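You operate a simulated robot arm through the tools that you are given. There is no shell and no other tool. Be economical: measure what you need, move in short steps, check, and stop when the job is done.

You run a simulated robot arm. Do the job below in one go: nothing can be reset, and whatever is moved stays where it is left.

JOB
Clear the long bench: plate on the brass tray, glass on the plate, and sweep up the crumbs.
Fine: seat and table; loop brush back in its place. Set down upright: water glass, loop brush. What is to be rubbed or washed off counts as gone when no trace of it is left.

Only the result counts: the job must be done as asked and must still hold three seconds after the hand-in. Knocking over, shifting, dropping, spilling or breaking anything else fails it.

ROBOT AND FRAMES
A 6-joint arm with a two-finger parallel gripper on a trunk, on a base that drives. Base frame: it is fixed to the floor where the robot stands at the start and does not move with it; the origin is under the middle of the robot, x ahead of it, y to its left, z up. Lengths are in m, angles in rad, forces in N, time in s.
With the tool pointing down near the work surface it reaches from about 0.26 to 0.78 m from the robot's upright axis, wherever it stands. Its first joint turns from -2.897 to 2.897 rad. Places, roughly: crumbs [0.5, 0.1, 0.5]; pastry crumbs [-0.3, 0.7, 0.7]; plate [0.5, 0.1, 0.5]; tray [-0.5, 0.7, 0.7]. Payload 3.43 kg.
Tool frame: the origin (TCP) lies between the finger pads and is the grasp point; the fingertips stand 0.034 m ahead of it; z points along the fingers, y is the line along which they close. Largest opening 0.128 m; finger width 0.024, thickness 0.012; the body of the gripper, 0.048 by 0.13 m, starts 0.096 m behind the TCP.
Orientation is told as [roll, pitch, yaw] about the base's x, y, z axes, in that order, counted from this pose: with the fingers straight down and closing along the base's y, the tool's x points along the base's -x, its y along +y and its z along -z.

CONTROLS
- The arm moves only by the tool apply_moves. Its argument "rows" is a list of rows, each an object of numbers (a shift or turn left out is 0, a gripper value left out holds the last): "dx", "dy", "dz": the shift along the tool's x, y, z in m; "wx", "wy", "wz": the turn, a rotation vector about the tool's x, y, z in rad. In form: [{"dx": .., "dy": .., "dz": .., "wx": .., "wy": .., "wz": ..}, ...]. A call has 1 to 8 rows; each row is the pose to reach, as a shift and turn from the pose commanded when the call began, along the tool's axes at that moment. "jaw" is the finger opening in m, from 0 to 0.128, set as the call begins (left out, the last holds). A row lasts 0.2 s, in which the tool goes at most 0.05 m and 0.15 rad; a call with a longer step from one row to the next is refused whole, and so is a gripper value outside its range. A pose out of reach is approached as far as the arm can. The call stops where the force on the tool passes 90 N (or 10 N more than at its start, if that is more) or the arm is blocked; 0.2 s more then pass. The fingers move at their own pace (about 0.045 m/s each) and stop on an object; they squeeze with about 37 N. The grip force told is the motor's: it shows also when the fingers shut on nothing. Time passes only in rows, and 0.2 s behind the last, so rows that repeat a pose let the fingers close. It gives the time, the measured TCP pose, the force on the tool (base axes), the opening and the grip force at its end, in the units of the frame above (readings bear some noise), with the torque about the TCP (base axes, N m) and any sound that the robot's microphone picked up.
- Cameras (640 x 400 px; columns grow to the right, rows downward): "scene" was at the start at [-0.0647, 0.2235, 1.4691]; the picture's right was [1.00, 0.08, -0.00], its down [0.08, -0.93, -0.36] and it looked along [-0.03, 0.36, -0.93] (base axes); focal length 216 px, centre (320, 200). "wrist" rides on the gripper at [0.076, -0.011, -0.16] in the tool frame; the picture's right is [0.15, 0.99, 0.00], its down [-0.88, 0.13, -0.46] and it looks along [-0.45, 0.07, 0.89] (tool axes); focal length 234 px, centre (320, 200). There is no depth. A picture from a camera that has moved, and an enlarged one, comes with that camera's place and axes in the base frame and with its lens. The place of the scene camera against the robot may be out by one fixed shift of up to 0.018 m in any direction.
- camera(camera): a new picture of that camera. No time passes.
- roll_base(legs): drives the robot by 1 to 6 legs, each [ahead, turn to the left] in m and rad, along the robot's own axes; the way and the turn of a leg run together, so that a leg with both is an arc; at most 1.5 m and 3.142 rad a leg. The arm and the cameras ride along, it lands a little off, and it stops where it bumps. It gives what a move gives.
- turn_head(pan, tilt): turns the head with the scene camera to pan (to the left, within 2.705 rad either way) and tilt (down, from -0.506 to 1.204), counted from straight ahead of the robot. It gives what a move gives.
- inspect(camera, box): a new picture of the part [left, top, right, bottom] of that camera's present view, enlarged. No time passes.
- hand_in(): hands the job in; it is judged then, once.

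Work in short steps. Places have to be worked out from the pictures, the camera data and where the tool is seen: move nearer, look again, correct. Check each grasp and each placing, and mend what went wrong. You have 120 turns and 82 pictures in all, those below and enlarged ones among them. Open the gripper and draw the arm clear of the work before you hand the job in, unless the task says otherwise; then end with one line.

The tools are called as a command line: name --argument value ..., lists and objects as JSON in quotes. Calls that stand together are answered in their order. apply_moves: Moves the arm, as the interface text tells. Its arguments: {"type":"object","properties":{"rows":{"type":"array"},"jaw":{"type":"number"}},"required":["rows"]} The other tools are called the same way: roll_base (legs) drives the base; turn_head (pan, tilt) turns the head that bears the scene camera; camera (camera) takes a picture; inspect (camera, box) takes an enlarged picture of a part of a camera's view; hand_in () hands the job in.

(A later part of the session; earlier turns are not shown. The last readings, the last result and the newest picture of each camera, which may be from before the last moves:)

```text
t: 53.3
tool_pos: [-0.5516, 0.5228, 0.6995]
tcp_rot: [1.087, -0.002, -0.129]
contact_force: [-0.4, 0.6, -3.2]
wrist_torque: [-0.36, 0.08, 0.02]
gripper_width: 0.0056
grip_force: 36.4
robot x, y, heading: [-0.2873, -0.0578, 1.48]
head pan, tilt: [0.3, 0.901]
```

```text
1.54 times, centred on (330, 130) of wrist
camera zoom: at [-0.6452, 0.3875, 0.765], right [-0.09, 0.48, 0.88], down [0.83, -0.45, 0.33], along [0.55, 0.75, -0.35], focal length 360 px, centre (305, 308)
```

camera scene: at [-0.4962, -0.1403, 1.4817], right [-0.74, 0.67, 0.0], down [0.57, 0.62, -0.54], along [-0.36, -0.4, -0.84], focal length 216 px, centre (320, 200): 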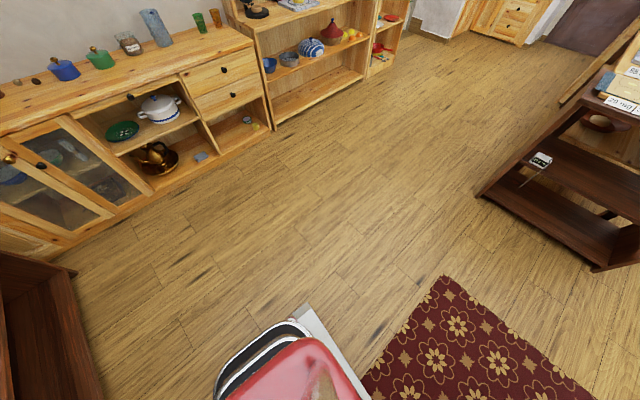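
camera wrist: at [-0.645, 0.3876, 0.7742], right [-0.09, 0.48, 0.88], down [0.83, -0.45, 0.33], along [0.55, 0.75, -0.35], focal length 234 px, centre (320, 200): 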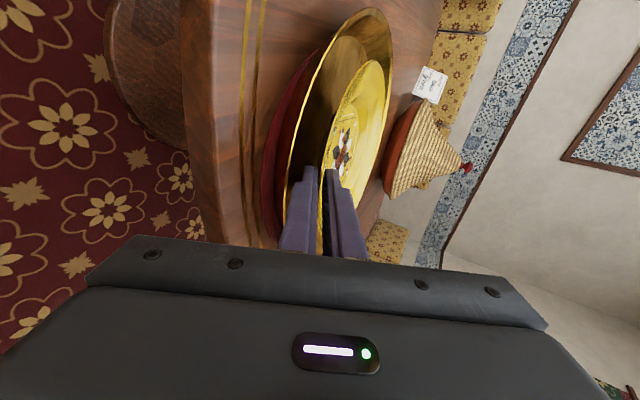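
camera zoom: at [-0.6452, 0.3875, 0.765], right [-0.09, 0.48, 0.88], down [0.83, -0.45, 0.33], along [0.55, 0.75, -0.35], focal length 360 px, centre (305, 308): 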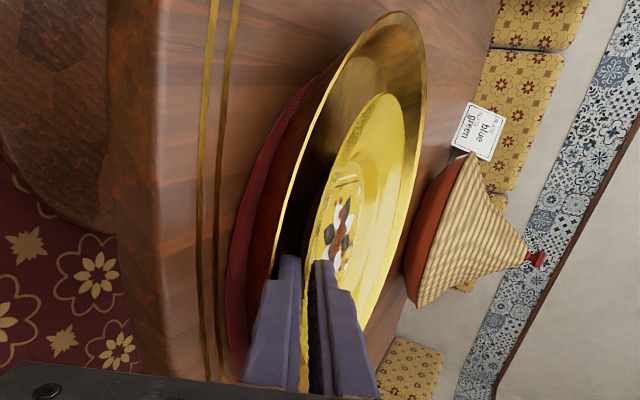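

Still no contact; the far side is inside the tray. Continue in 3–4 mm steps.

apply_moves --rows '[{"dy": -0.0035, "dz": 0.0018}]'

apply_moves --rows '[{"dy": -0.0035, "dz": 0.0018}]'

apply_moves --rows '[{"dy": -0.0035, "dz": 0.0018}]'

```text
t: 53.7
tool_pos: [-0.5509, 0.5239, 0.6984]
tcp_rot: [1.089, 0.001, -0.128]
contact_force: [1.1, -2.7, 8.8]
wrist_torque: [-0.41, 0.21, 0.07]
gripper_width: 0.0057
grip_force: 37.0
robot x, y, heading: [-0.2901, -0.0554, 1.478]
head pan, tilt: [0.3, 0.901]
```

```text
t: 54.1
tool_pos: [-0.5516, 0.5241, 0.6963]
tcp_rot: [1.096, 0.002, -0.129]
contact_force: [7.7, -7.6, 40.1]
wrist_torque: [-0.11, 0.37, 0.05]
gripper_width: 0.0055
grip_force: 37.1
robot x, y, heading: [-0.2855, -0.0598, 1.473]
head pan, tilt: [0.3, 0.901]
```

```text
t: 54.5
tool_pos: [-0.5513, 0.525, 0.6951]
tcp_rot: [1.105, 0.003, -0.131]
contact_force: [11.9, -17.6, 74.6]
wrist_torque: [0.24, 0.76, 0.1]
gripper_width: 0.0056
grip_force: 37.1
robot x, y, heading: [-0.2891, -0.0569, 1.474]
head pan, tilt: [0.3, 0.901]
```

Contact at TCP z≈0.698. Ease up a few mm and open the jaws a little.

apply_moves --rows '[{"dy": 0.007, "dz": -0.0036}, {"dy": 0.007, "dz": -0.0036}]'

apply_moves --rows '[{"dy": 0}, {"dy": 0}, {"dy": 0}]' --jaw 0.022

inspect --camera "wrist" --box '[240, 0, 420, 260]'

```text
t: 55.1
tool_pos: [-0.5517, 0.5227, 0.6976]
tcp_rot: [1.088, -0.002, -0.128]
contact_force: [-1.8, 12.1, 17.5]
wrist_torque: [0.07, 0.35, -0.02]
gripper_width: 0.0058
grip_force: 37.1
robot x, y, heading: [-0.2899, -0.0583, 1.476]
head pan, tilt: [0.3, 0.901]
```

```text
t: 55.9
tool_pos: [-0.5502, 0.5241, 0.6961]
tcp_rot: [1.085, -0.003, -0.128]
contact_force: [0.1, 7.8, 23.2]
wrist_torque: [0.0, 0.28, -0.08]
gripper_width: 0.0086
grip_force: 0.1
robot x, y, heading: [-0.2843, -0.0559, 1.468]
head pan, tilt: [0.3, 0.901]
```

```text
1.54 times, centred on (330, 130) of wrist
camera zoom: at [-0.6448, 0.3874, 0.762], right [-0.09, 0.47, 0.88], down [0.83, -0.45, 0.33], along [0.55, 0.75, -0.35], focal length 360 px, centre (305, 308)
```

zoom: 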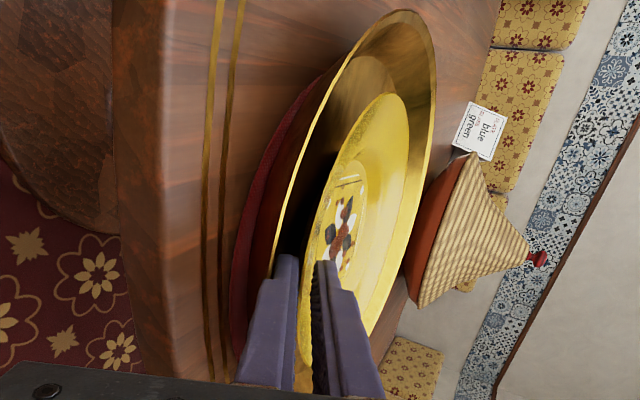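

The lower finger sits on the tray rim. I open slightly while raising a few mm, then slide the fingers out along their own axis.

apply_moves --rows '[{"dy": 0.003}, {"dy": 0.006}, {"dy": 0.006}, {"dy": 0.006, "dz": -0.005}, {"dy": 0.006, "dz": -0.012}]' --jaw 0.022

inspect --camera "wrist" --box '[240, 0, 420, 260]'

```text
t: 57.1
tool_pos: [-0.5523, 0.5133, 0.706]
tcp_rot: [1.083, -0.003, -0.128]
contact_force: [0.8, -1.4, -2.0]
wrist_torque: [-0.02, 0.04, 0.03]
gripper_width: 0.0227
grip_force: 1.0
robot x, y, heading: [-0.2887, -0.0597, 1.474]
head pan, tilt: [0.3, 0.901]
```

```text
1.54 times, centred on (330, 130) of wrist
camera zoom: at [-0.6456, 0.3785, 0.7712], right [-0.09, 0.48, 0.87], down [0.83, -0.45, 0.33], along [0.55, 0.75, -0.36], focal length 360 px, centre (305, 308)
```

zoom: 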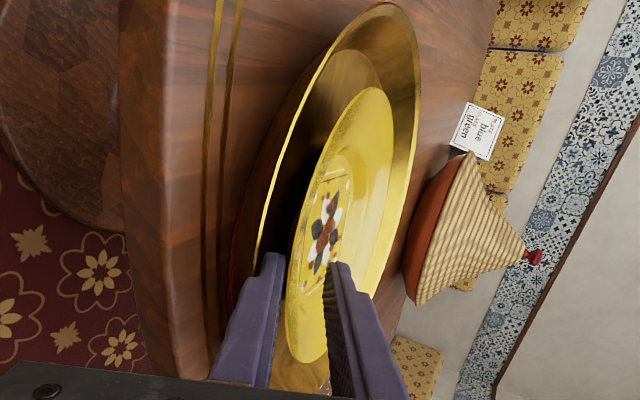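

apply_moves --rows '[{"dz": -0.012}, {"dz": -0.024}, {"dz": -0.04}, {"dz": -0.07}, {"dz": -0.1}]'

camera --camera "wrist"

```text
t: 58.3
tool_pos: [-0.5628, 0.4289, 0.7529]
tcp_rot: [1.088, -0.002, -0.131]
contact_force: [-0.5, -0.2, -0.7]
wrist_torque: [0.02, 0.01, 0.0]
gripper_width: 0.0222
grip_force: 0.0
robot x, y, heading: [-0.2914, -0.0598, 1.479]
head pan, tilt: [0.3, 0.901]
```

```text
43 pictures are left
camera wrist: at [-0.6579, 0.2934, 0.8183], right [-0.09, 0.47, 0.88], down [0.83, -0.45, 0.33], along [0.55, 0.75, -0.35], focal length 234 px, centre (320, 200)
```

wrist: 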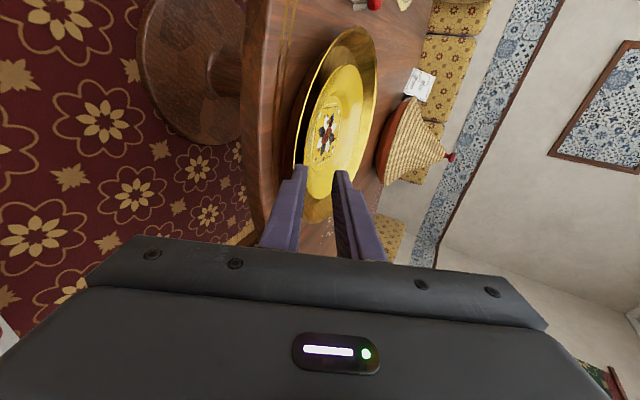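

Plate sits in the tray. Now raise and bring the tool back to pointing straight down for the brush.

apply_moves --rows '[{"dy": 0.04, "dz": -0.021}, {"dy": 0.08, "dz": -0.042}, {"dy": 0.12, "dz": -0.063}, {"dy": 0.15, "dz": -0.079}]' --jaw 0.128

apply_moves --rows '[{"wx": 0.14}, {"wx": 0.28}, {"wx": 0.42}, {"wx": 0.56}, {"wx": 0.7}, {"wx": 0.84}, {"wx": 0.98}, {"wx": 1.087}]'

camera --camera "wrist"

camera --camera "scene"

```text
t: 59.3
tool_pos: [-0.565, 0.4288, 0.9221]
tcp_rot: [1.085, -0.004, -0.127]
contact_force: [0.9, -0.5, -0.2]
wrist_torque: [0.02, 0.02, 0.02]
gripper_width: 0.1108
grip_force: 0.0
robot x, y, heading: [-0.2913, -0.0581, 1.476]
head pan, tilt: [0.3, 0.901]
```

```text
t: 61.1
tool_pos: [-0.5637, 0.4247, 0.9209]
tcp_rot: [0.257, -0.011, -0.13]
contact_force: [0.0, 0.0, -1.0]
wrist_torque: [-0.05, -0.01, 0.0]
gripper_width: 0.1282
grip_force: 0.0
out of reach, approached as far as the arm can: row 6, 7, 8
robot x, y, heading: [-0.2878, -0.0605, 1.474]
head pan, tilt: [0.3, 0.901]
```

```text
42 pictures are left
camera wrist: at [-0.6481, 0.3844, 1.0719], right [-0.02, 0.97, 0.25], down [0.87, -0.1, 0.48], along [0.49, 0.23, -0.84], focal length 234 px, centre (320, 200)
```

wrist: 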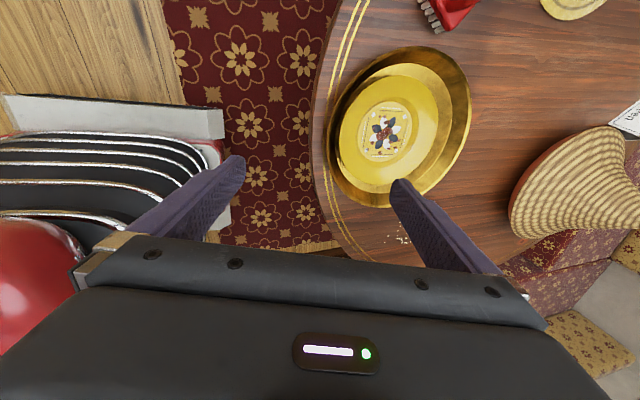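

```text
41 pictures are left
camera scene: at [-0.4647, -0.0151, 1.4889], right [0.98, 0.2, 0.0], down [0.16, -0.77, -0.62], along [-0.13, 0.61, -0.78], focal length 216 px, centre (320, 200)
```

scene: 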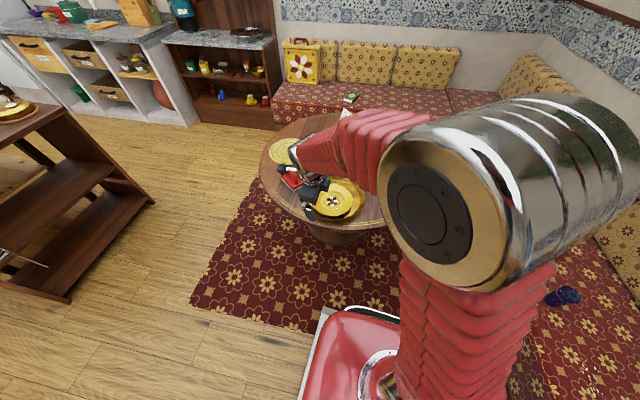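

Plate lies inside the tray. The brush is too far; I drive to about (-0.42,0.08) with small turns.

roll_base --legs '[[0, 0.42], [0, 0.42], [0.19, 0], [0, -0.42], [0, -0.42]]'

camera --camera "wrist"

```text
t: 69.8
tool_pos: [-0.6927, 0.568, 0.9193]
tcp_rot: [0.26, -0.01, -0.133]
contact_force: [-0.3, -0.5, -0.4]
wrist_torque: [0.02, 0.01, -0.04]
gripper_width: 0.1279
grip_force: 0.0
robot x, y, heading: [-0.4217, 0.0849, 1.478]
head pan, tilt: [0.3, 0.901]
```

```text
40 pictures are left
camera wrist: at [-0.7771, 0.527, 1.0717], right [-0.02, 0.97, 0.25], down [0.87, -0.11, 0.48], along [0.49, 0.23, -0.84], focal length 234 px, centre (320, 200)
```

wrist: 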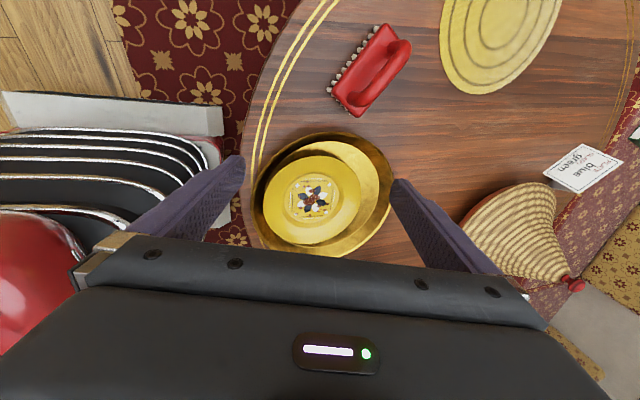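

Brush at ≈(-0.77,0.70), its long axis diagonal. I move over it, lower and straighten the tool.

apply_moves --rows '[{"dx": 0.024, "dy": 0.023, "dz": 0.024}, {"dx": 0.048, "dy": 0.047, "dz": 0.049}, {"dx": 0.072, "dy": 0.07, "dz": 0.074}, {"dx": 0.097, "dy": 0.094, "dz": 0.098}, {"dx": 0.097, "dy": 0.094, "dz": 0.098, "wx": 0.13}, {"dx": 0.097, "dy": 0.094, "dz": 0.098, "wx": 0.257}]'

camera --camera "wrist"

```text
t: 71.2
tool_pos: [-0.772, 0.6955, 0.8479]
tcp_rot: [0.27, -0.017, -0.133]
contact_force: [0.9, 0.0, 0.1]
wrist_torque: [0.01, -0.04, -0.01]
gripper_width: 0.1281
grip_force: 0.0
out of reach, approached as far as the arm can: row 4, 5, 6
robot x, y, heading: [-0.4253, 0.0901, 1.479]
head pan, tilt: [0.3, 0.901]
```

```text
39 pictures are left
camera wrist: at [-0.857, 0.6526, 0.9988], right [-0.02, 0.96, 0.26], down [0.86, -0.11, 0.49], along [0.5, 0.24, -0.83], focal length 234 px, centre (320, 200)
```

wrist: 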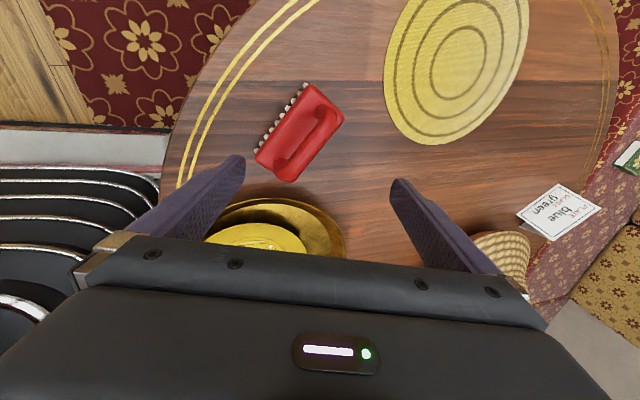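

The un-tilt is stuck at a wrist limit with this yaw. The brush's long axis is near 133°, so I turn the tool about its axis by +0.69 so the jaws straddle the handle, and see.

apply_moves --rows '[{"wz": 0.14}, {"wz": 0.28}, {"wz": 0.42}, {"wz": 0.56}, {"wz": 0.69}]'

apply_moves --rows '[{"wx": 0.07}, {"wx": 0.14}]'

```text
t: 72.4
tool_pos: [-0.7743, 0.6963, 0.8484]
tcp_rot: [0.222, 0.158, -0.805]
contact_force: [0.6, 0.0, -0.6]
wrist_torque: [0.02, 0.01, 0.0]
gripper_width: 0.1279
grip_force: 0.1
robot x, y, heading: [-0.4247, 0.0872, 1.476]
head pan, tilt: [0.3, 0.901]
```

```text
t: 73.0
tool_pos: [-0.7756, 0.696, 0.8482]
tcp_rot: [0.222, 0.156, -0.803]
contact_force: [0.4, -0.4, -0.1]
wrist_torque: [0.0, -0.03, 0.01]
gripper_width: 0.1276
grip_force: 0.1
out of reach, approached as far as the arm can: row 1, 2
robot x, y, heading: [-0.4313, 0.0868, 1.477]
head pan, tilt: [0.3, 0.901]
```

The limit looks like a wrist singularity crossed only when the tilt plane is radial. I rotate the tool about the vertical by +0.66 so it leans along the arm's azimuth, then un-tilt.

apply_moves --rows '[{"wx": 0.022, "wy": 0.026, "wz": -0.128}, {"wx": 0.043, "wy": 0.052, "wz": -0.255}, {"wx": 0.065, "wy": 0.079, "wz": -0.383}, {"wx": 0.086, "wy": 0.105, "wz": -0.51}, {"wx": 0.108, "wy": 0.131, "wz": -0.638}]'

apply_moves --rows '[{"wx": 0.1, "wy": -0.083}, {"wx": 0.208, "wy": -0.172}, {"wx": 0.3, "wy": -0.248}, {"wx": 0.39, "wy": -0.322}]'

```text
t: 74.2
tool_pos: [-0.7778, 0.6708, 0.8302]
tcp_rot: [0.309, 0.1, -0.158]
contact_force: [0.3, 0.7, -0.2]
wrist_torque: [0.03, -0.04, -0.01]
gripper_width: 0.1281
grip_force: 0.0
out of reach, approached as far as the arm can: row 1, 2, 3, 4, 5
robot x, y, heading: [-0.4257, 0.0881, 1.48]
head pan, tilt: [0.3, 0.901]
```

```text
t: 75.2
tool_pos: [-0.7457, 0.6691, 0.8155]
tcp_rot: [0.062, -0.315, -0.193]
contact_force: [-0.6, 0.0, 2.1]
wrist_torque: [0.02, -0.02, 0.0]
gripper_width: 0.128
grip_force: 0.2
out of reach, approached as far as the arm can: row 1, 2, 3, 4
robot x, y, heading: [-0.4269, 0.0832, 1.481]
head pan, tilt: [0.3, 0.901]
```

Orientation moved past; now it leans toward +x. I command levelling about base +Y plus a small raise, then look.

apply_moves --rows '[{"dz": -0.02, "wx": 0.02, "wy": 0.11}, {"dz": -0.03, "wx": 0.04, "wy": 0.21}, {"dz": -0.035, "wx": 0.058, "wy": 0.314}]'

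camera --camera "wrist"

```text
t: 76.0
tool_pos: [-0.7361, 0.6578, 0.8274]
tcp_rot: [0.146, -0.176, -0.188]
contact_force: [1.5, 0.3, -1.1]
wrist_torque: [0.02, 0.02, 0.02]
gripper_width: 0.1277
grip_force: 0.1
out of reach, approached as far as the arm can: row 1, 2, 3
robot x, y, heading: [-0.4288, 0.0844, 1.479]
head pan, tilt: [0.3, 0.901]
```

```text
38 pictures are left
camera wrist: at [-0.8436, 0.6427, 0.9683], right [0.02, 0.99, 0.12], down [0.78, -0.09, 0.62], along [0.62, 0.08, -0.78], focal length 234 px, centre (320, 200)
```

wrist: 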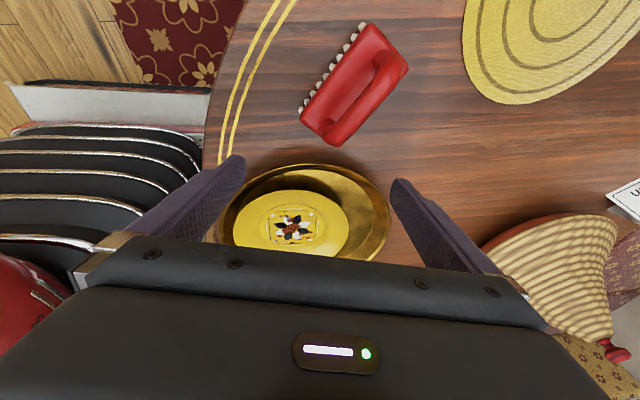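

I'll return fully to the leaned branch, with the lean along the radial direction (112°), then un-tilt through the singularity as it worked in reverse earlier.

apply_moves --rows '[{"dx": -0.01, "dy": -0.013, "wx": -0.082, "wy": 0.062, "wz": -0.079}, {"dx": -0.02, "dy": -0.026, "wx": -0.164, "wy": 0.124, "wz": -0.158}, {"dx": -0.03, "dy": -0.039, "wx": -0.245, "wy": 0.186, "wz": -0.237}, {"dx": -0.04, "dy": -0.052, "wx": -0.327, "wy": 0.247, "wz": -0.316}, {"dx": -0.05, "dy": -0.065, "wx": -0.409, "wy": 0.309, "wz": -0.395}, {"dx": -0.062, "dy": -0.078, "wx": -0.491, "wy": 0.371, "wz": -0.474}]'

```text
t: 77.4
tool_pos: [-0.6923, 0.582, 0.8264]
tcp_rot: [0.557, -0.006, 0.302]
contact_force: [-0.4, 0.9, 0.3]
wrist_torque: [-0.03, -0.02, 0.07]
gripper_width: 0.1279
grip_force: 0.1
out of reach, approached as far as the arm can: row 6
robot x, y, heading: [-0.425, 0.0897, 1.478]
head pan, tilt: [0.3, 0.901]
```

Nearly there. Now un-tilt about tool x straight through.

apply_moves --rows '[{"wx": 0.14}, {"wx": 0.28}, {"wx": 0.42}, {"wx": 0.557}, {"wx": 0.65}, {"wx": 0.7}, {"wx": 0.6}, {"wx": 0.557}]'

```text
t: 79.2
tool_pos: [-0.68, 0.5628, 0.7963]
tcp_rot: [0.086, -0.144, 0.316]
contact_force: [-0.3, -0.1, -0.2]
wrist_torque: [0.01, -0.05, -0.02]
gripper_width: 0.128
grip_force: 0.1
out of reach, approached as far as the arm can: row 1, 2, 3, 4, 5, 6, 7, 8
robot x, y, heading: [-0.4239, 0.0836, 1.472]
head pan, tilt: [0.3, 0.901]
```

apply_moves --rows '[{"dz": -0.015, "wx": 0.043, "wy": 0.072}, {"dz": -0.03, "wx": 0.086, "wy": 0.143}, {"dz": -0.03, "wx": 0.086, "wy": 0.143}]'

```text
t: 80.0
tool_pos: [-0.6794, 0.5628, 0.7949]
tcp_rot: [0.084, -0.143, 0.315]
contact_force: [0.1, -0.5, -0.1]
wrist_torque: [-0.02, -0.01, 0.02]
gripper_width: 0.1279
grip_force: 0.0
out of reach, approached as far as the arm can: row 1, 2, 3
robot x, y, heading: [-0.4257, 0.0855, 1.479]
head pan, tilt: [0.3, 0.901]
```

It's pinned at a joint limit; I unwind by turning the tool clockwise (wz +).

apply_moves --rows '[{"wz": 0.14}, {"wz": 0.28}, {"wz": 0.42}, {"wz": 0.56}, {"wz": 0.7}, {"wz": 0.84}, {"wz": 0.98}, {"wz": 1.12}]'

apply_moves --rows '[{"wx": -0.05, "wy": 0.05}, {"wx": -0.1, "wy": 0.1}, {"dz": -0.02, "wx": -0.1, "wy": 0.1}]'

```text
t: 81.8
tool_pos: [-0.6795, 0.5636, 0.7951]
tcp_rot: [0.167, 0.014, -0.8]
contact_force: [-0.1, 0.3, -0.5]
wrist_torque: [0.01, 0.0, -0.02]
gripper_width: 0.128
grip_force: 0.1
robot x, y, heading: [-0.4268, 0.0837, 1.477]
head pan, tilt: [0.3, 0.901]
```

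```text
t: 82.6
tool_pos: [-0.6802, 0.5619, 0.8144]
tcp_rot: [0.27, 0.111, -0.778]
contact_force: [-0.5, -1.1, -0.7]
wrist_torque: [0.03, -0.01, 0.01]
gripper_width: 0.1279
grip_force: 0.0
robot x, y, heading: [-0.4278, 0.09, 1.478]
head pan, tilt: [0.3, 0.901]
```

Free now. Level it from here.

apply_moves --rows '[{"wx": 0.09, "wy": -0.037}, {"wx": 0.18, "wy": -0.074}, {"wx": 0.27, "wy": -0.11}, {"wx": 0.27, "wy": -0.11}]'

camera --camera "wrist"

```text
t: 83.6
tool_pos: [-0.6796, 0.562, 0.8154]
tcp_rot: [0.177, 0.075, -0.786]
contact_force: [-0.1, 0.9, 0.0]
wrist_torque: [-0.02, 0.01, 0.01]
gripper_width: 0.1279
grip_force: 0.1
out of reach, approached as far as the arm can: row 2, 3, 4
robot x, y, heading: [-0.4262, 0.0865, 1.478]
head pan, tilt: [0.3, 0.901]
```

```text
37 pictures are left
camera wrist: at [-0.754, 0.5787, 0.9764], right [0.59, 0.78, 0.19], down [0.68, -0.61, 0.4], along [0.43, -0.11, -0.9], focal length 234 px, centre (320, 200)
```

wrist: 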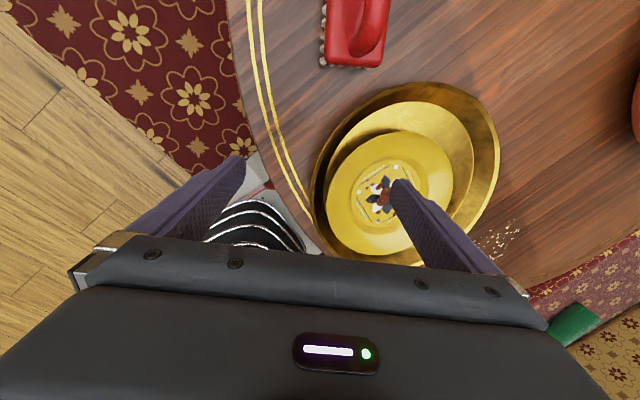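

A small outward lean is workable. For the brush I want the jaws level across its handle (heading 43°) with the lean along its long axis; I command that orientation.

apply_moves --rows '[{"wx": 0.056, "wy": 0.093, "wz": 0.019}, {"wx": 0.113, "wy": 0.186, "wz": 0.039}, {"wx": 0.169, "wy": 0.279, "wz": 0.058}, {"wx": 0.169, "wy": 0.279, "wz": 0.058}]'

```text
t: 84.6
tool_pos: [-0.6956, 0.5545, 0.8013]
tcp_rot: [0.125, 0.39, -0.81]
contact_force: [0.9, -0.6, 0.3]
wrist_torque: [-0.01, -0.03, -0.01]
gripper_width: 0.1282
grip_force: 0.1
out of reach, approached as far as the arm can: row 1, 2, 3
robot x, y, heading: [-0.4261, 0.0825, 1.472]
head pan, tilt: [0.3, 0.901]
```

Close to what I want (pitch lean 0.39). Remove the residual roll and raise slightly.

apply_moves --rows '[{"wx": 0.06, "dz": -0.02}, {"wx": 0.125, "dz": -0.04}, {"wx": 0.125, "dz": -0.04}]'

camera --camera "wrist"

```text
t: 85.4
tool_pos: [-0.7059, 0.5814, 0.8207]
tcp_rot: [0.113, 0.506, -0.799]
contact_force: [0.5, -0.1, 0.3]
wrist_torque: [0.0, 0.04, -0.02]
gripper_width: 0.1277
grip_force: 0.1
out of reach, approached as far as the arm can: row 1, 2, 3
robot x, y, heading: [-0.4253, 0.0895, 1.474]
head pan, tilt: [0.3, 0.901]
```

```text
36 pictures are left
camera wrist: at [-0.7194, 0.5535, 0.9962], right [0.65, 0.74, 0.17], down [0.75, -0.66, -0.02], along [0.1, 0.14, -0.99], focal length 234 px, centre (320, 200)
```

wrist: 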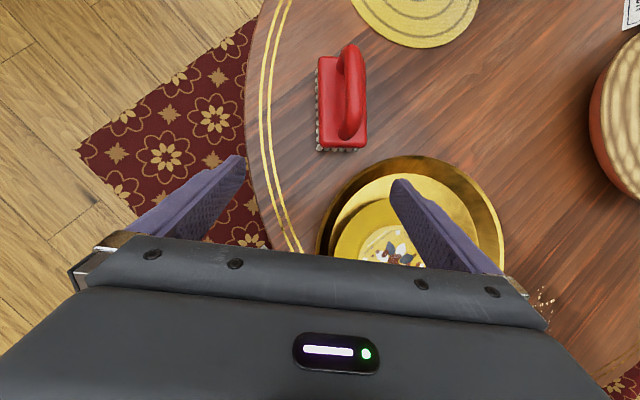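

Brush handle centre ≈(-0.765,0.699); its long axis now lines up with the tool. Move to just above it.

apply_moves --rows '[{"dx": 0.022, "dy": 0.007, "dz": 0.026}, {"dx": 0.044, "dy": 0.014, "dz": 0.052}, {"dx": 0.066, "dy": 0.021, "dz": 0.078}, {"dx": 0.088, "dy": 0.028, "dz": 0.104}]' --jaw 0.07

camera --camera "wrist"

```text
t: 86.4
tool_pos: [-0.7643, 0.6994, 0.7748]
tcp_rot: [0.069, 0.515, -0.875]
contact_force: [0.7, 0.9, 0.2]
wrist_torque: [0.06, 0.06, 0.15]
gripper_width: 0.0701
grip_force: 0.1
out of reach, approached as far as the arm can: row 1
robot x, y, heading: [-0.4263, 0.0881, 1.476]
head pan, tilt: [0.3, 0.901]
```

```text
35 pictures are left
camera wrist: at [-0.7735, 0.6757, 0.9513], right [0.7, 0.7, 0.13], down [0.71, -0.7, -0.03], along [0.07, 0.12, -0.99], focal length 234 px, centre (320, 200)
```

wrist: 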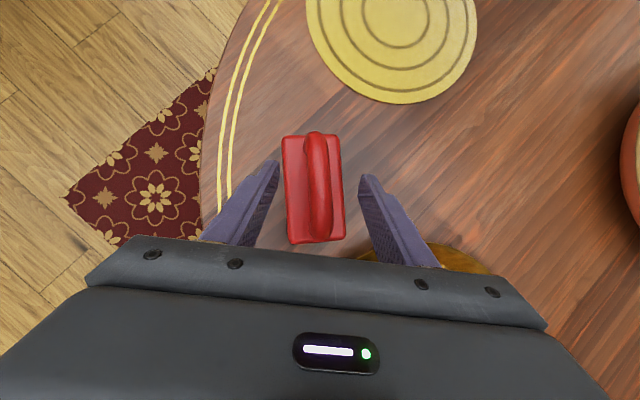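

Well aligned. Descend ~3 cm and look again.

apply_moves --rows '[{"dx": -0.004, "dz": 0.014}, {"dx": -0.008, "dz": 0.028}]'

inspect --camera "wrist" --box '[220, 110, 420, 260]'

```text
t: 87.0
tool_pos: [-0.7654, 0.7058, 0.748]
tcp_rot: [0.113, 0.507, -0.799]
contact_force: [0.1, 0.6, 0.6]
wrist_torque: [0.0, -0.01, -0.03]
gripper_width: 0.07
grip_force: 0.0
robot x, y, heading: [-0.4266, 0.0876, 1.476]
head pan, tilt: [0.3, 0.901]
```

```text
2.67 times, centred on (320, 185) of wrist
camera zoom: at [-0.7796, 0.6786, 0.9226], right [0.65, 0.74, 0.17], down [0.75, -0.66, -0.02], along [0.1, 0.14, -0.99], focal length 624 px, centre (320, 240)
```

zoom: 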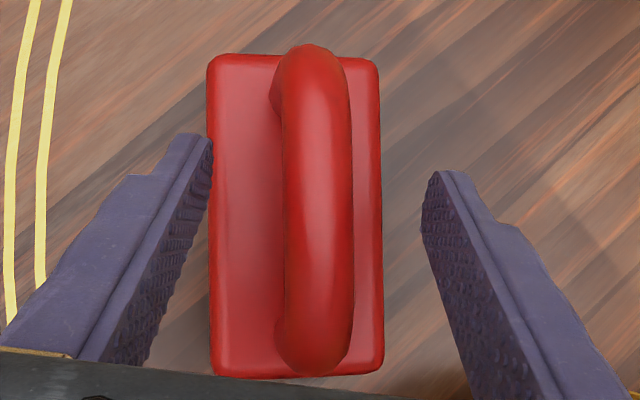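

Handle is between the fingers. Go ~8 mm lower and close.

apply_moves --rows '[{"dz": 0.008}, {"dz": 0.008}, {"dz": 0.008}, {"dz": 0.008}, {"dz": 0.008}, {"dz": 0.008}]' --jaw 0.0

inspect --camera "wrist" --box '[220, 110, 420, 260]'

```text
t: 88.4
tool_pos: [-0.7667, 0.7101, 0.7413]
tcp_rot: [0.112, 0.508, -0.799]
contact_force: [-0.5, 0.8, -0.2]
wrist_torque: [0.08, 0.07, -0.02]
gripper_width: 0.0208
grip_force: 36.7
robot x, y, heading: [-0.4281, 0.0838, 1.476]
head pan, tilt: [0.3, 0.901]
```

```text
2.67 times, centred on (320, 185) of wrist
camera zoom: at [-0.7816, 0.6817, 0.9164], right [0.65, 0.74, 0.17], down [0.75, -0.66, -0.02], along [0.1, 0.14, -0.99], focal length 624 px, centre (320, 240)
```

zoom: 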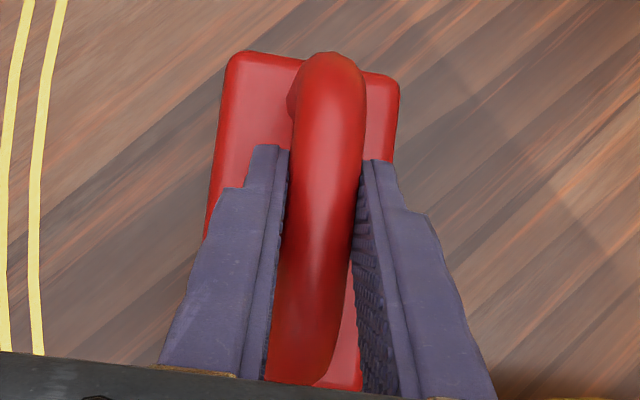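

Handle gripped firmly (0.021 wide); its home TCP pose is (-0.767,0.710,0.741) at robot heading 1.476. Lift and check.

apply_moves --rows '[{"dx": 0.019, "dy": 0.004, "dz": -0.035}, {"dx": 0.039, "dy": 0.008, "dz": -0.07}, {"dx": 0.048, "dy": 0.01, "dz": -0.087}]'

roll_base --legs '[[0, -0.36], [0, -0.36]]'

camera --camera "wrist"

camera --camera "scene"

```text
t: 89.2
tool_pos: [-0.7668, 0.7093, 0.8397]
tcp_rot: [0.115, 0.508, -0.799]
contact_force: [-0.5, 0.7, -1.5]
wrist_torque: [-0.03, 0.04, 0.03]
gripper_width: 0.0209
grip_force: 37.0
robot x, y, heading: [-0.4267, 0.0864, 1.472]
head pan, tilt: [0.3, 0.901]
```

```text
t: 92.6
tool_pos: [-0.2804, 0.7812, 0.8403]
tcp_rot: [0.113, 0.506, -1.503]
contact_force: [-0.1, 0.4, -0.5]
wrist_torque: [0.0, 0.01, 0.02]
gripper_width: 0.0207
grip_force: 37.5
robot x, y, heading: [-0.4446, 0.1078, 0.765]
head pan, tilt: [0.3, 0.901]
stopped in leg 2: the robot was blocked; the commanded pose is now the measured one
```

```text
32 pictures are left
camera wrist: at [-0.3097, 0.7698, 1.0153], right [0.98, 0.14, 0.17], down [0.14, -0.99, -0.02], along [0.17, 0.04, -0.99], focal length 234 px, centre (320, 200)
```

wrist: 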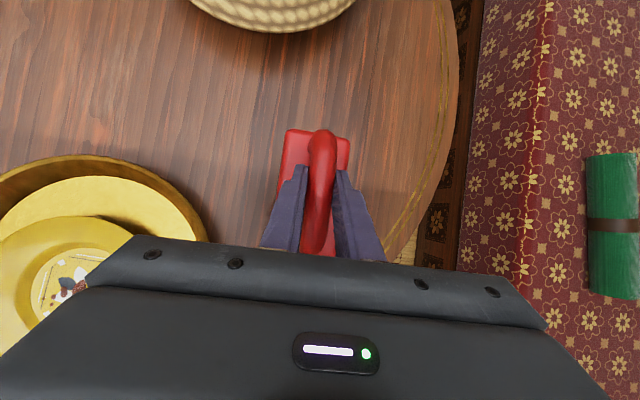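

```text
31 pictures are left
camera scene: at [-0.5636, 0.2577, 1.4889], right [0.88, -0.48, 0.0], down [-0.38, -0.69, -0.62], along [0.3, 0.54, -0.78], focal length 216 px, centre (320, 200)
```

scene: 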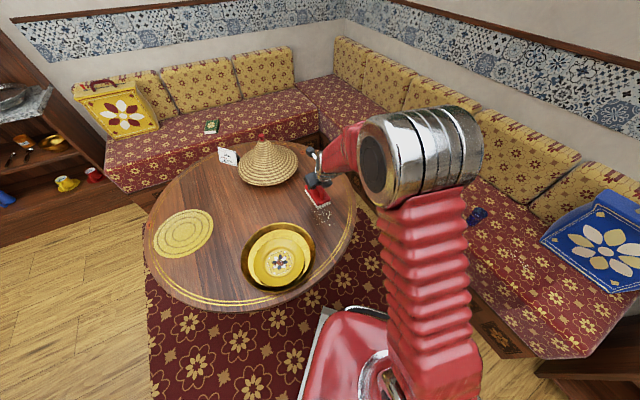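

The base turned; the brush is over the table crumbs. Zoom to see the crumb extent.

inspect --camera "scene" --box '[270, 170, 370, 250]'

```text
5.00 times, centred on (320, 210) of scene
camera zoom: at [-0.5636, 0.2577, 1.4889], right [0.88, -0.48, 0.0], down [-0.38, -0.69, -0.62], along [0.3, 0.54, -0.78], focal length 1081 px, centre (320, 150)
```

zoom: 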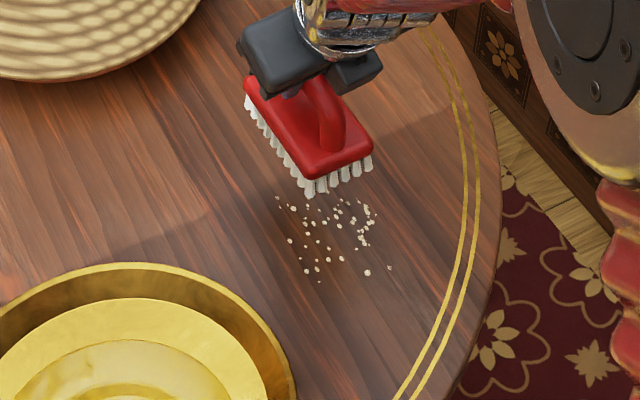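

Crumbs span x≈-0.325…-0.24, y≈0.675…0.80. I lower the brush just right of the patch, nearly to the table.

apply_moves --rows '[{"dx": -0.028, "dy": 0.019, "dz": 0.017}, {"dx": -0.056, "dy": 0.038, "dz": 0.035}, {"dx": -0.083, "dy": 0.056, "dz": 0.052}]'

apply_moves --rows '[{"dx": -0.0068, "dy": -0.0014, "dz": 0.0122}, {"dx": -0.0097, "dy": -0.002, "dz": 0.0174}]'

```text
t: 93.4
tool_pos: [-0.215, 0.7337, 0.7609]
tcp_rot: [0.113, 0.506, -1.506]
contact_force: [-0.2, -0.7, -0.7]
wrist_torque: [0.0, -0.02, 0.04]
gripper_width: 0.0205
grip_force: 37.6
robot x, y, heading: [-0.4481, 0.1097, 0.771]
head pan, tilt: [0.3, 0.901]
```

```text
t: 94.0
tool_pos: [-0.2151, 0.735, 0.7407]
tcp_rot: [0.115, 0.507, -1.504]
contact_force: [0.6, 0.1, 0.2]
wrist_torque: [0.04, -0.02, -0.02]
gripper_width: 0.0208
grip_force: 37.0
robot x, y, heading: [-0.4467, 0.1043, 0.77]
head pan, tilt: [0.3, 0.901]
```

Barely touching. Press 3 mm and sweep left 15 cm.

apply_moves --rows '[{"dx": -0.0015, "dy": -0.0003, "dz": 0.0026}, {"dx": 0.0003, "dy": -0.0302, "dz": 0.0002}, {"dx": 0.0021, "dy": -0.06, "dz": -0.0022}, {"dx": 0.0039, "dy": -0.0899, "dz": -0.0046}, {"dx": 0.0056, "dy": -0.1197, "dz": -0.007}, {"dx": 0.0071, "dy": -0.1446, "dz": -0.009}]'

inspect --camera "scene" --box '[270, 170, 370, 250]'

```text
t: 95.4
tool_pos: [-0.3539, 0.7374, 0.7422]
tcp_rot: [0.085, 0.494, -1.507]
contact_force: [0.6, 0.3, -1.0]
wrist_torque: [-0.02, -0.03, 0.04]
gripper_width: 0.0209
grip_force: 36.2
out of reach, approached as far as the arm can: row 5, 6
robot x, y, heading: [-0.4516, 0.1069, 0.768]
head pan, tilt: [0.3, 0.901]
```

```text
5.00 times, centred on (320, 210) of scene
camera zoom: at [-0.5636, 0.2577, 1.4889], right [0.88, -0.48, 0.0], down [-0.38, -0.69, -0.62], along [0.3, 0.54, -0.78], focal length 1081 px, centre (320, 150)
```

zoom: 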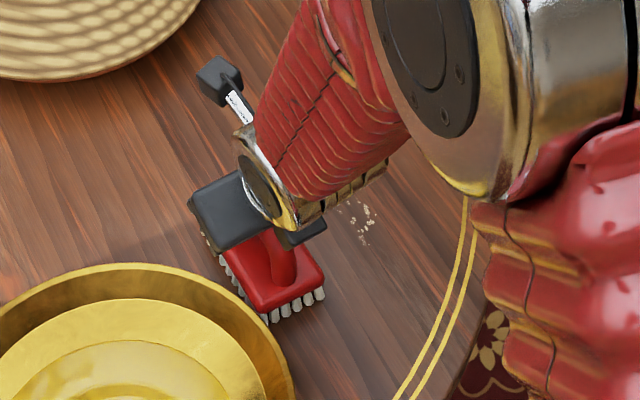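

Wiping works; a cluster remains at ≈(-0.254,0.734). Sweep back right with slightly more pressure, then left again a little higher in y.

apply_moves --rows '[{"dx": -0.0025, "dy": -0.0005, "dz": 0.0043}, {"dx": -0.0043, "dy": 0.0294, "dz": 0.0067}, {"dx": -0.006, "dy": 0.0592, "dz": 0.0091}, {"dx": -0.0078, "dy": 0.089, "dz": 0.0115}, {"dx": -0.0096, "dy": 0.119, "dz": 0.0139}, {"dx": -0.0108, "dy": 0.1435, "dz": 0.0158}]'

apply_moves --rows '[{"dx": 0.0262, "dy": 0.0004, "dz": 0.0146}, {"dx": 0.0278, "dy": -0.0295, "dz": 0.0122}, {"dx": 0.0296, "dy": -0.0594, "dz": 0.0098}, {"dx": 0.0314, "dy": -0.0893, "dz": 0.0074}, {"dx": 0.0325, "dy": -0.11, "dz": 0.0058}]'

inspect --camera "scene" --box '[270, 170, 370, 250]'

```text
t: 96.8
tool_pos: [-0.2071, 0.7395, 0.7373]
tcp_rot: [0.114, 0.509, -1.505]
contact_force: [-5.2, -0.4, 15.4]
wrist_torque: [1.11, 0.07, 0.22]
gripper_width: 0.021
grip_force: 37.3
out of reach, approached as far as the arm can: row 1
robot x, y, heading: [-0.4498, 0.1089, 0.771]
head pan, tilt: [0.3, 0.901]
```

```text
t: 98.0
tool_pos: [-0.3161, 0.7701, 0.738]
tcp_rot: [0.112, 0.508, -1.504]
contact_force: [3.0, 0.4, 9.7]
wrist_torque: [0.3, 0.06, -0.04]
gripper_width: 0.0211
grip_force: 36.7
robot x, y, heading: [-0.4445, 0.1043, 0.771]
head pan, tilt: [0.3, 0.901]
```

```text
5.00 times, centred on (320, 210) of scene
camera zoom: at [-0.5636, 0.2574, 1.4889], right [0.88, -0.48, 0.0], down [-0.38, -0.69, -0.62], along [0.3, 0.54, -0.78], focal length 1081 px, centre (320, 150)
```

zoom: 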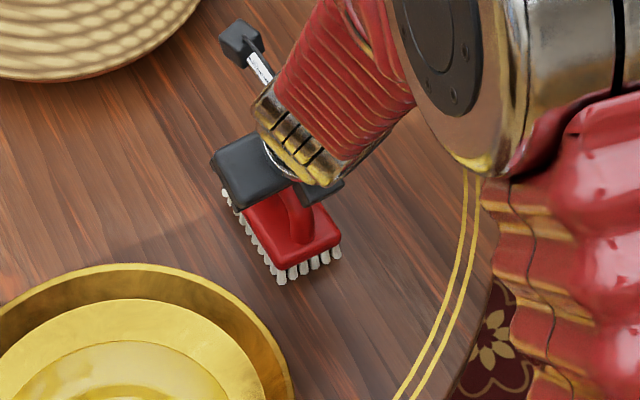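

The table looks clean. Lift the brush well up and verify the spot.

apply_moves --rows '[{"dx": 0.0242, "dy": 0.005, "dz": -0.0434}, {"dx": 0.0485, "dy": 0.01, "dz": -0.087}, {"dx": 0.0727, "dy": 0.015, "dz": -0.13}]'

roll_base --legs '[[0, -0.36], [0, -0.36], [0, -0.35]]'

turn_head --pan 1.2 --tilt 0.9

camera --camera "scene"

```text
refused: row 2 steps farther than a row can; nothing moved
```

```text
t: 99.2
tool_pos: [-0.2399, 0.7507, 0.738]
tcp_rot: [0.113, 0.505, -1.621]
contact_force: [0.5, 0.0, -1.3]
wrist_torque: [-0.02, -0.02, 0.02]
gripper_width: 0.0209
grip_force: 37.2
robot x, y, heading: [-0.4513, 0.1057, 0.664]
head pan, tilt: [0.3, 0.901]
stopped in leg 1: the robot was blocked; the commanded pose is now the measured one
```

```text
t: 100.4
tool_pos: [-0.2407, 0.751, 0.7382]
tcp_rot: [0.113, 0.508, -1.621]
contact_force: [-0.8, -0.2, -1.4]
wrist_torque: [0.03, 0.02, 0.01]
gripper_width: 0.0208
grip_force: 37.4
robot x, y, heading: [-0.4523, 0.1097, 0.665]
head pan, tilt: [1.201, 0.901]
```

```text
27 pictures are left
camera scene: at [-0.6155, 0.2821, 1.4889], right [0.96, 0.29, 0.0], down [0.23, -0.75, -0.62], along [-0.18, 0.59, -0.78], focal length 216 px, centre (320, 200)
```

scene: 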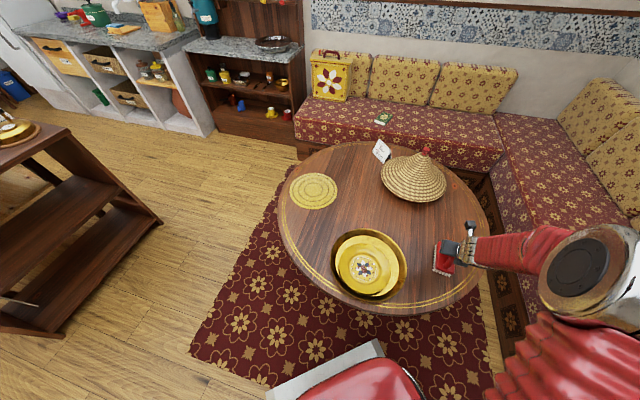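

The lift was refused for a slightly long step, so the brush just swept a bit more of the table (no harm). Lift now with shorter rows.

apply_moves --rows '[{"dx": 0.019, "dy": 0.004, "dz": -0.035}, {"dx": 0.039, "dy": 0.008, "dz": -0.07}, {"dx": 0.058, "dy": 0.012, "dz": -0.105}, {"dx": 0.073, "dy": 0.015, "dz": -0.13}]'

inspect --camera "scene" --box '[380, 190, 500, 290]'

```text
t: 101.4
tool_pos: [-0.2401, 0.7531, 0.8889]
tcp_rot: [0.116, 0.507, -1.622]
contact_force: [0.2, -0.1, -1.8]
wrist_torque: [0.02, 0.03, 0.0]
gripper_width: 0.0211
grip_force: 36.8
out of reach, approached as far as the arm can: row 1
robot x, y, heading: [-0.4501, 0.109, 0.66]
head pan, tilt: [1.201, 0.901]
```

```text
4.00 times, centred on (440, 240) of scene
camera zoom: at [-0.6155, 0.2821, 1.4889], right [0.96, 0.29, 0.0], down [0.23, -0.75, -0.62], along [-0.18, 0.59, -0.78], focal length 865 px, centre (-160, 40)
```

zoom: 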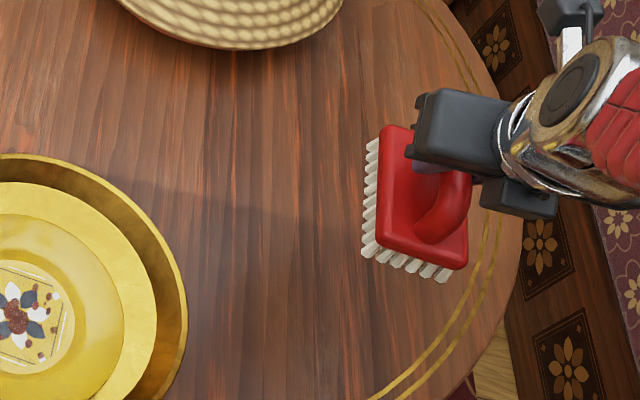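

Table is clean. Now turn right and drive to the bench crumbs with the brush high.

roll_base --legs '[[0, -0.32], [0, -0.32], [0, -0.32], [0.27, 0], [0, -0.1]]'

turn_head --pan 0.7 --tilt 0.9

camera --camera "scene"

```text
t: 105.4
tool_pos: [0.1548, 0.4144, 0.8903]
tcp_rot: [0.114, 0.506, -2.412]
contact_force: [0.0, 0.5, -1.5]
wrist_torque: [-0.01, -0.03, 0.02]
gripper_width: 0.021
grip_force: 37.4
robot x, y, heading: [-0.4478, 0.1376, -0.118]
head pan, tilt: [1.201, 0.901]
stopped in leg 3: the robot was blocked; the commanded pose is now the measured one
```

```text
t: 106.4
tool_pos: [0.1553, 0.4142, 0.8901]
tcp_rot: [0.115, 0.506, -2.413]
contact_force: [-0.3, -0.2, -1.5]
wrist_torque: [0.0, 0.01, 0.01]
gripper_width: 0.0208
grip_force: 37.4
robot x, y, heading: [-0.4463, 0.1424, -0.12]
head pan, tilt: [0.7, 0.901]
```

```text
25 pictures are left
camera scene: at [-0.4242, 0.36, 1.4889], right [0.55, -0.84, 0.0], down [-0.66, -0.43, -0.62], along [0.52, 0.34, -0.78], focal length 216 px, centre (320, 200)
```

scene: 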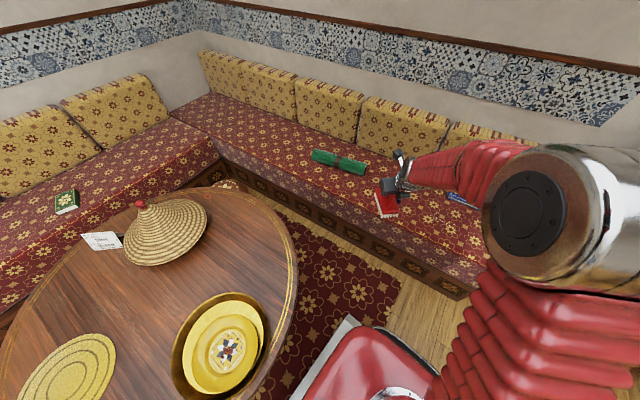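

roll_base --legs '[[0.25, 0], [0, -0.28]]'

camera --camera "wrist"

```text
t: 109.8
tool_pos: [0.4501, 0.199, 0.8903]
tcp_rot: [0.116, 0.507, -2.704]
contact_force: [-0.5, -0.4, 0.0]
wrist_torque: [-0.02, 0.01, -0.01]
gripper_width: 0.0209
grip_force: 37.2
robot x, y, heading: [-0.1989, 0.1231, -0.41]
head pan, tilt: [0.7, 0.901]
```

```text
24 pictures are left
camera wrist: at [0.4289, 0.2221, 1.0653], right [0.48, -0.86, 0.17], down [-0.87, -0.49, -0.02], along [0.1, -0.14, -0.99], focal length 234 px, centre (320, 200)
```

wrist: 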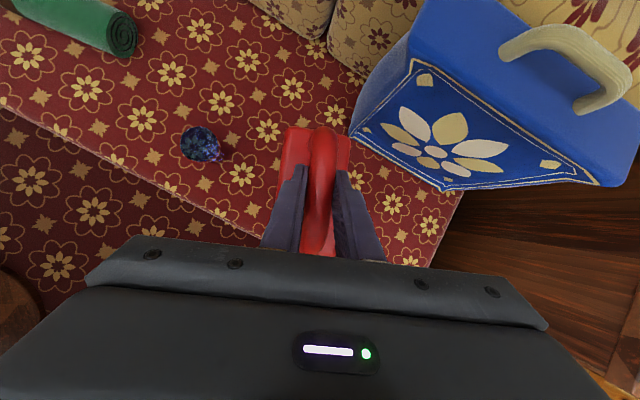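

Bench crumbs span x≈0.43–0.54, y≈0.08–0.195; the bag front is at x≈0.67. Lower the brush toward the bench at the stroke start (0.42,0.217).

apply_moves --rows '[{"dx": -0.0225, "dy": -0.008, "dz": 0.0342}, {"dx": -0.045, "dy": -0.016, "dz": 0.0684}, {"dx": -0.0675, "dy": -0.024, "dz": 0.1026}, {"dx": -0.09, "dy": -0.032, "dz": 0.1367}, {"dx": -0.1126, "dy": -0.04, "dz": 0.1709}, {"dx": -0.1352, "dy": -0.048, "dz": 0.2051}, {"dx": -0.1577, "dy": -0.0563, "dz": 0.2393}]'

turn_head --pan 0.9 --tilt 0.9

camera --camera "scene"

```text
t: 111.4
tool_pos: [0.4263, 0.2155, 0.6025]
tcp_rot: [0.116, 0.494, -2.563]
contact_force: [1.9, -2.4, -1.1]
wrist_torque: [0.22, 0.16, 0.03]
gripper_width: 0.0209
grip_force: 37.5
out of reach, approached as far as the arm can: row 3, 4, 5, 6, 7
robot x, y, heading: [-0.203, 0.1238, -0.408]
head pan, tilt: [0.7, 0.901]
```

```text
t: 112.1
tool_pos: [0.4248, 0.2154, 0.6024]
tcp_rot: [0.115, 0.491, -2.559]
contact_force: [-0.5, 0.4, -0.6]
wrist_torque: [-0.03, 0.01, 0.02]
gripper_width: 0.0209
grip_force: 36.5
robot x, y, heading: [-0.2002, 0.125, -0.41]
head pan, tilt: [0.901, 0.901]
```

```text
23 pictures are left
camera scene: at [-0.1253, 0.3413, 1.4889], right [0.47, -0.88, 0.0], down [-0.69, -0.37, -0.62], along [0.55, 0.29, -0.78], focal length 216 px, centre (320, 200)
```

scene: 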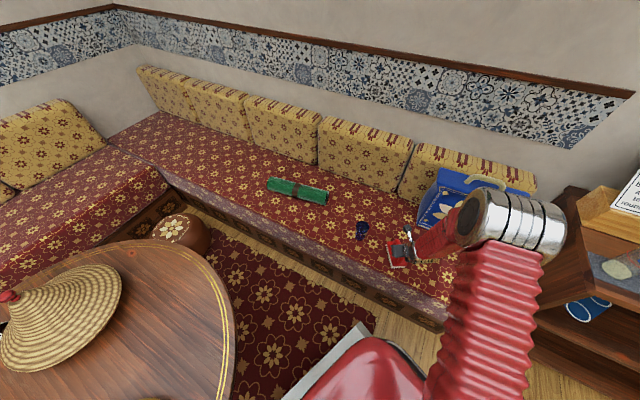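

inspect --camera "scene" --box '[340, 190, 460, 290]'

```text
4.00 times, centred on (400, 240) of scene
camera zoom: at [-0.1253, 0.3413, 1.4889], right [0.47, -0.88, 0.0], down [-0.69, -0.37, -0.62], along [0.55, 0.29, -0.78], focal length 865 px, centre (0, 40)
```

zoom: 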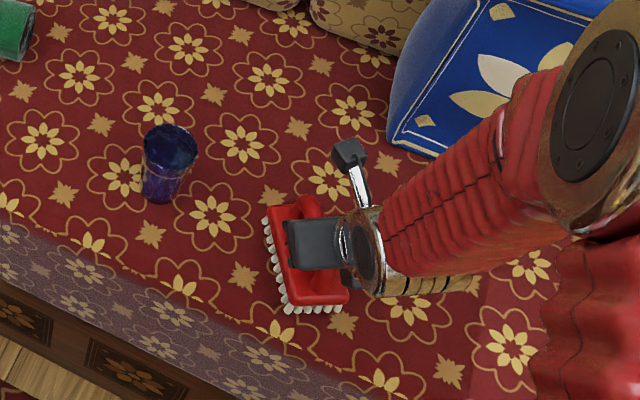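

Glass stands upright at ≈(0.45,0.41). Lower the brush in small steps until the bristles touch.

apply_moves --rows '[{"dx": -0.0047, "dy": -0.001, "dz": 0.0088}, {"dx": -0.0094, "dy": -0.002, "dz": 0.0175}, {"dx": -0.0132, "dy": -0.0028, "dz": 0.0245}]'

apply_moves --rows '[{"dx": -0.0024, "dy": -0.0005, "dz": 0.0044}]'

```text
t: 112.9
tool_pos: [0.442, 0.1971, 0.5816]
tcp_rot: [0.093, 0.515, -2.704]
contact_force: [1.6, 1.1, 35.3]
wrist_torque: [-0.06, 0.15, 0.0]
gripper_width: 0.0209
grip_force: 36.8
out of reach, approached as far as the arm can: row 1, 2, 3
robot x, y, heading: [-0.1994, 0.1264, -0.406]
head pan, tilt: [0.901, 0.901]
```

```text
t: 113.3
tool_pos: [0.4429, 0.1973, 0.5805]
tcp_rot: [0.09, 0.513, -2.704]
contact_force: [15.7, 1.3, 32.9]
wrist_torque: [-0.02, 0.05, -0.02]
gripper_width: 0.0215
grip_force: 36.8
out of reach, approached as far as the arm can: row 1
robot x, y, heading: [-0.1986, 0.1226, -0.407]
head pan, tilt: [0.901, 0.901]
```

Bristles touch at z≈0.581. First stroke across the patch (17 cm), easing the pressure a bit.

apply_moves --rows '[{"dx": 0.0013, "dy": 0.0344, "dz": -0.0023}, {"dx": -0.0004, "dy": 0.0683, "dz": 0.0006}, {"dx": -0.002, "dy": 0.1021, "dz": 0.0036}, {"dx": -0.0037, "dy": 0.136, "dz": 0.0065}, {"dx": -0.0053, "dy": 0.1698, "dz": 0.0094}]'

```text
t: 114.5
tool_pos: [0.5016, 0.0388, 0.5865]
tcp_rot: [0.117, 0.506, -2.706]
contact_force: [0.6, -0.7, -1.9]
wrist_torque: [0.01, 0.01, -0.01]
gripper_width: 0.0213
grip_force: 36.9
robot x, y, heading: [-0.2005, 0.1218, -0.41]
head pan, tilt: [0.901, 0.901]
```

No contact at z 0.5865, so the stroke was too light. I shift along the brush axis, press to ~0.577 and stroke back.

apply_moves --rows '[{"dx": 0.026, "dz": 0.0146}, {"dx": 0.0524, "dz": 0.0293}, {"dx": 0.048, "dy": -0.0009, "dz": 0.0371}, {"dx": 0.0498, "dy": -0.0387, "dz": 0.0338}, {"dx": 0.0516, "dy": -0.0765, "dz": 0.0305}, {"dx": 0.0534, "dy": -0.1143, "dz": 0.0272}, {"dx": 0.0552, "dy": -0.1521, "dz": 0.0239}, {"dx": 0.0571, "dy": -0.19, "dz": 0.0208}]'

```text
t: 116.3
tool_pos: [0.4941, 0.233, 0.5791]
tcp_rot: [0.099, 0.507, -2.706]
contact_force: [2.5, -9.6, 24.2]
wrist_torque: [0.14, -0.69, -0.08]
gripper_width: 0.0213
grip_force: 36.9
out of reach, approached as far as the arm can: row 8
robot x, y, heading: [-0.2023, 0.1248, -0.408]
head pan, tilt: [0.901, 0.901]
```

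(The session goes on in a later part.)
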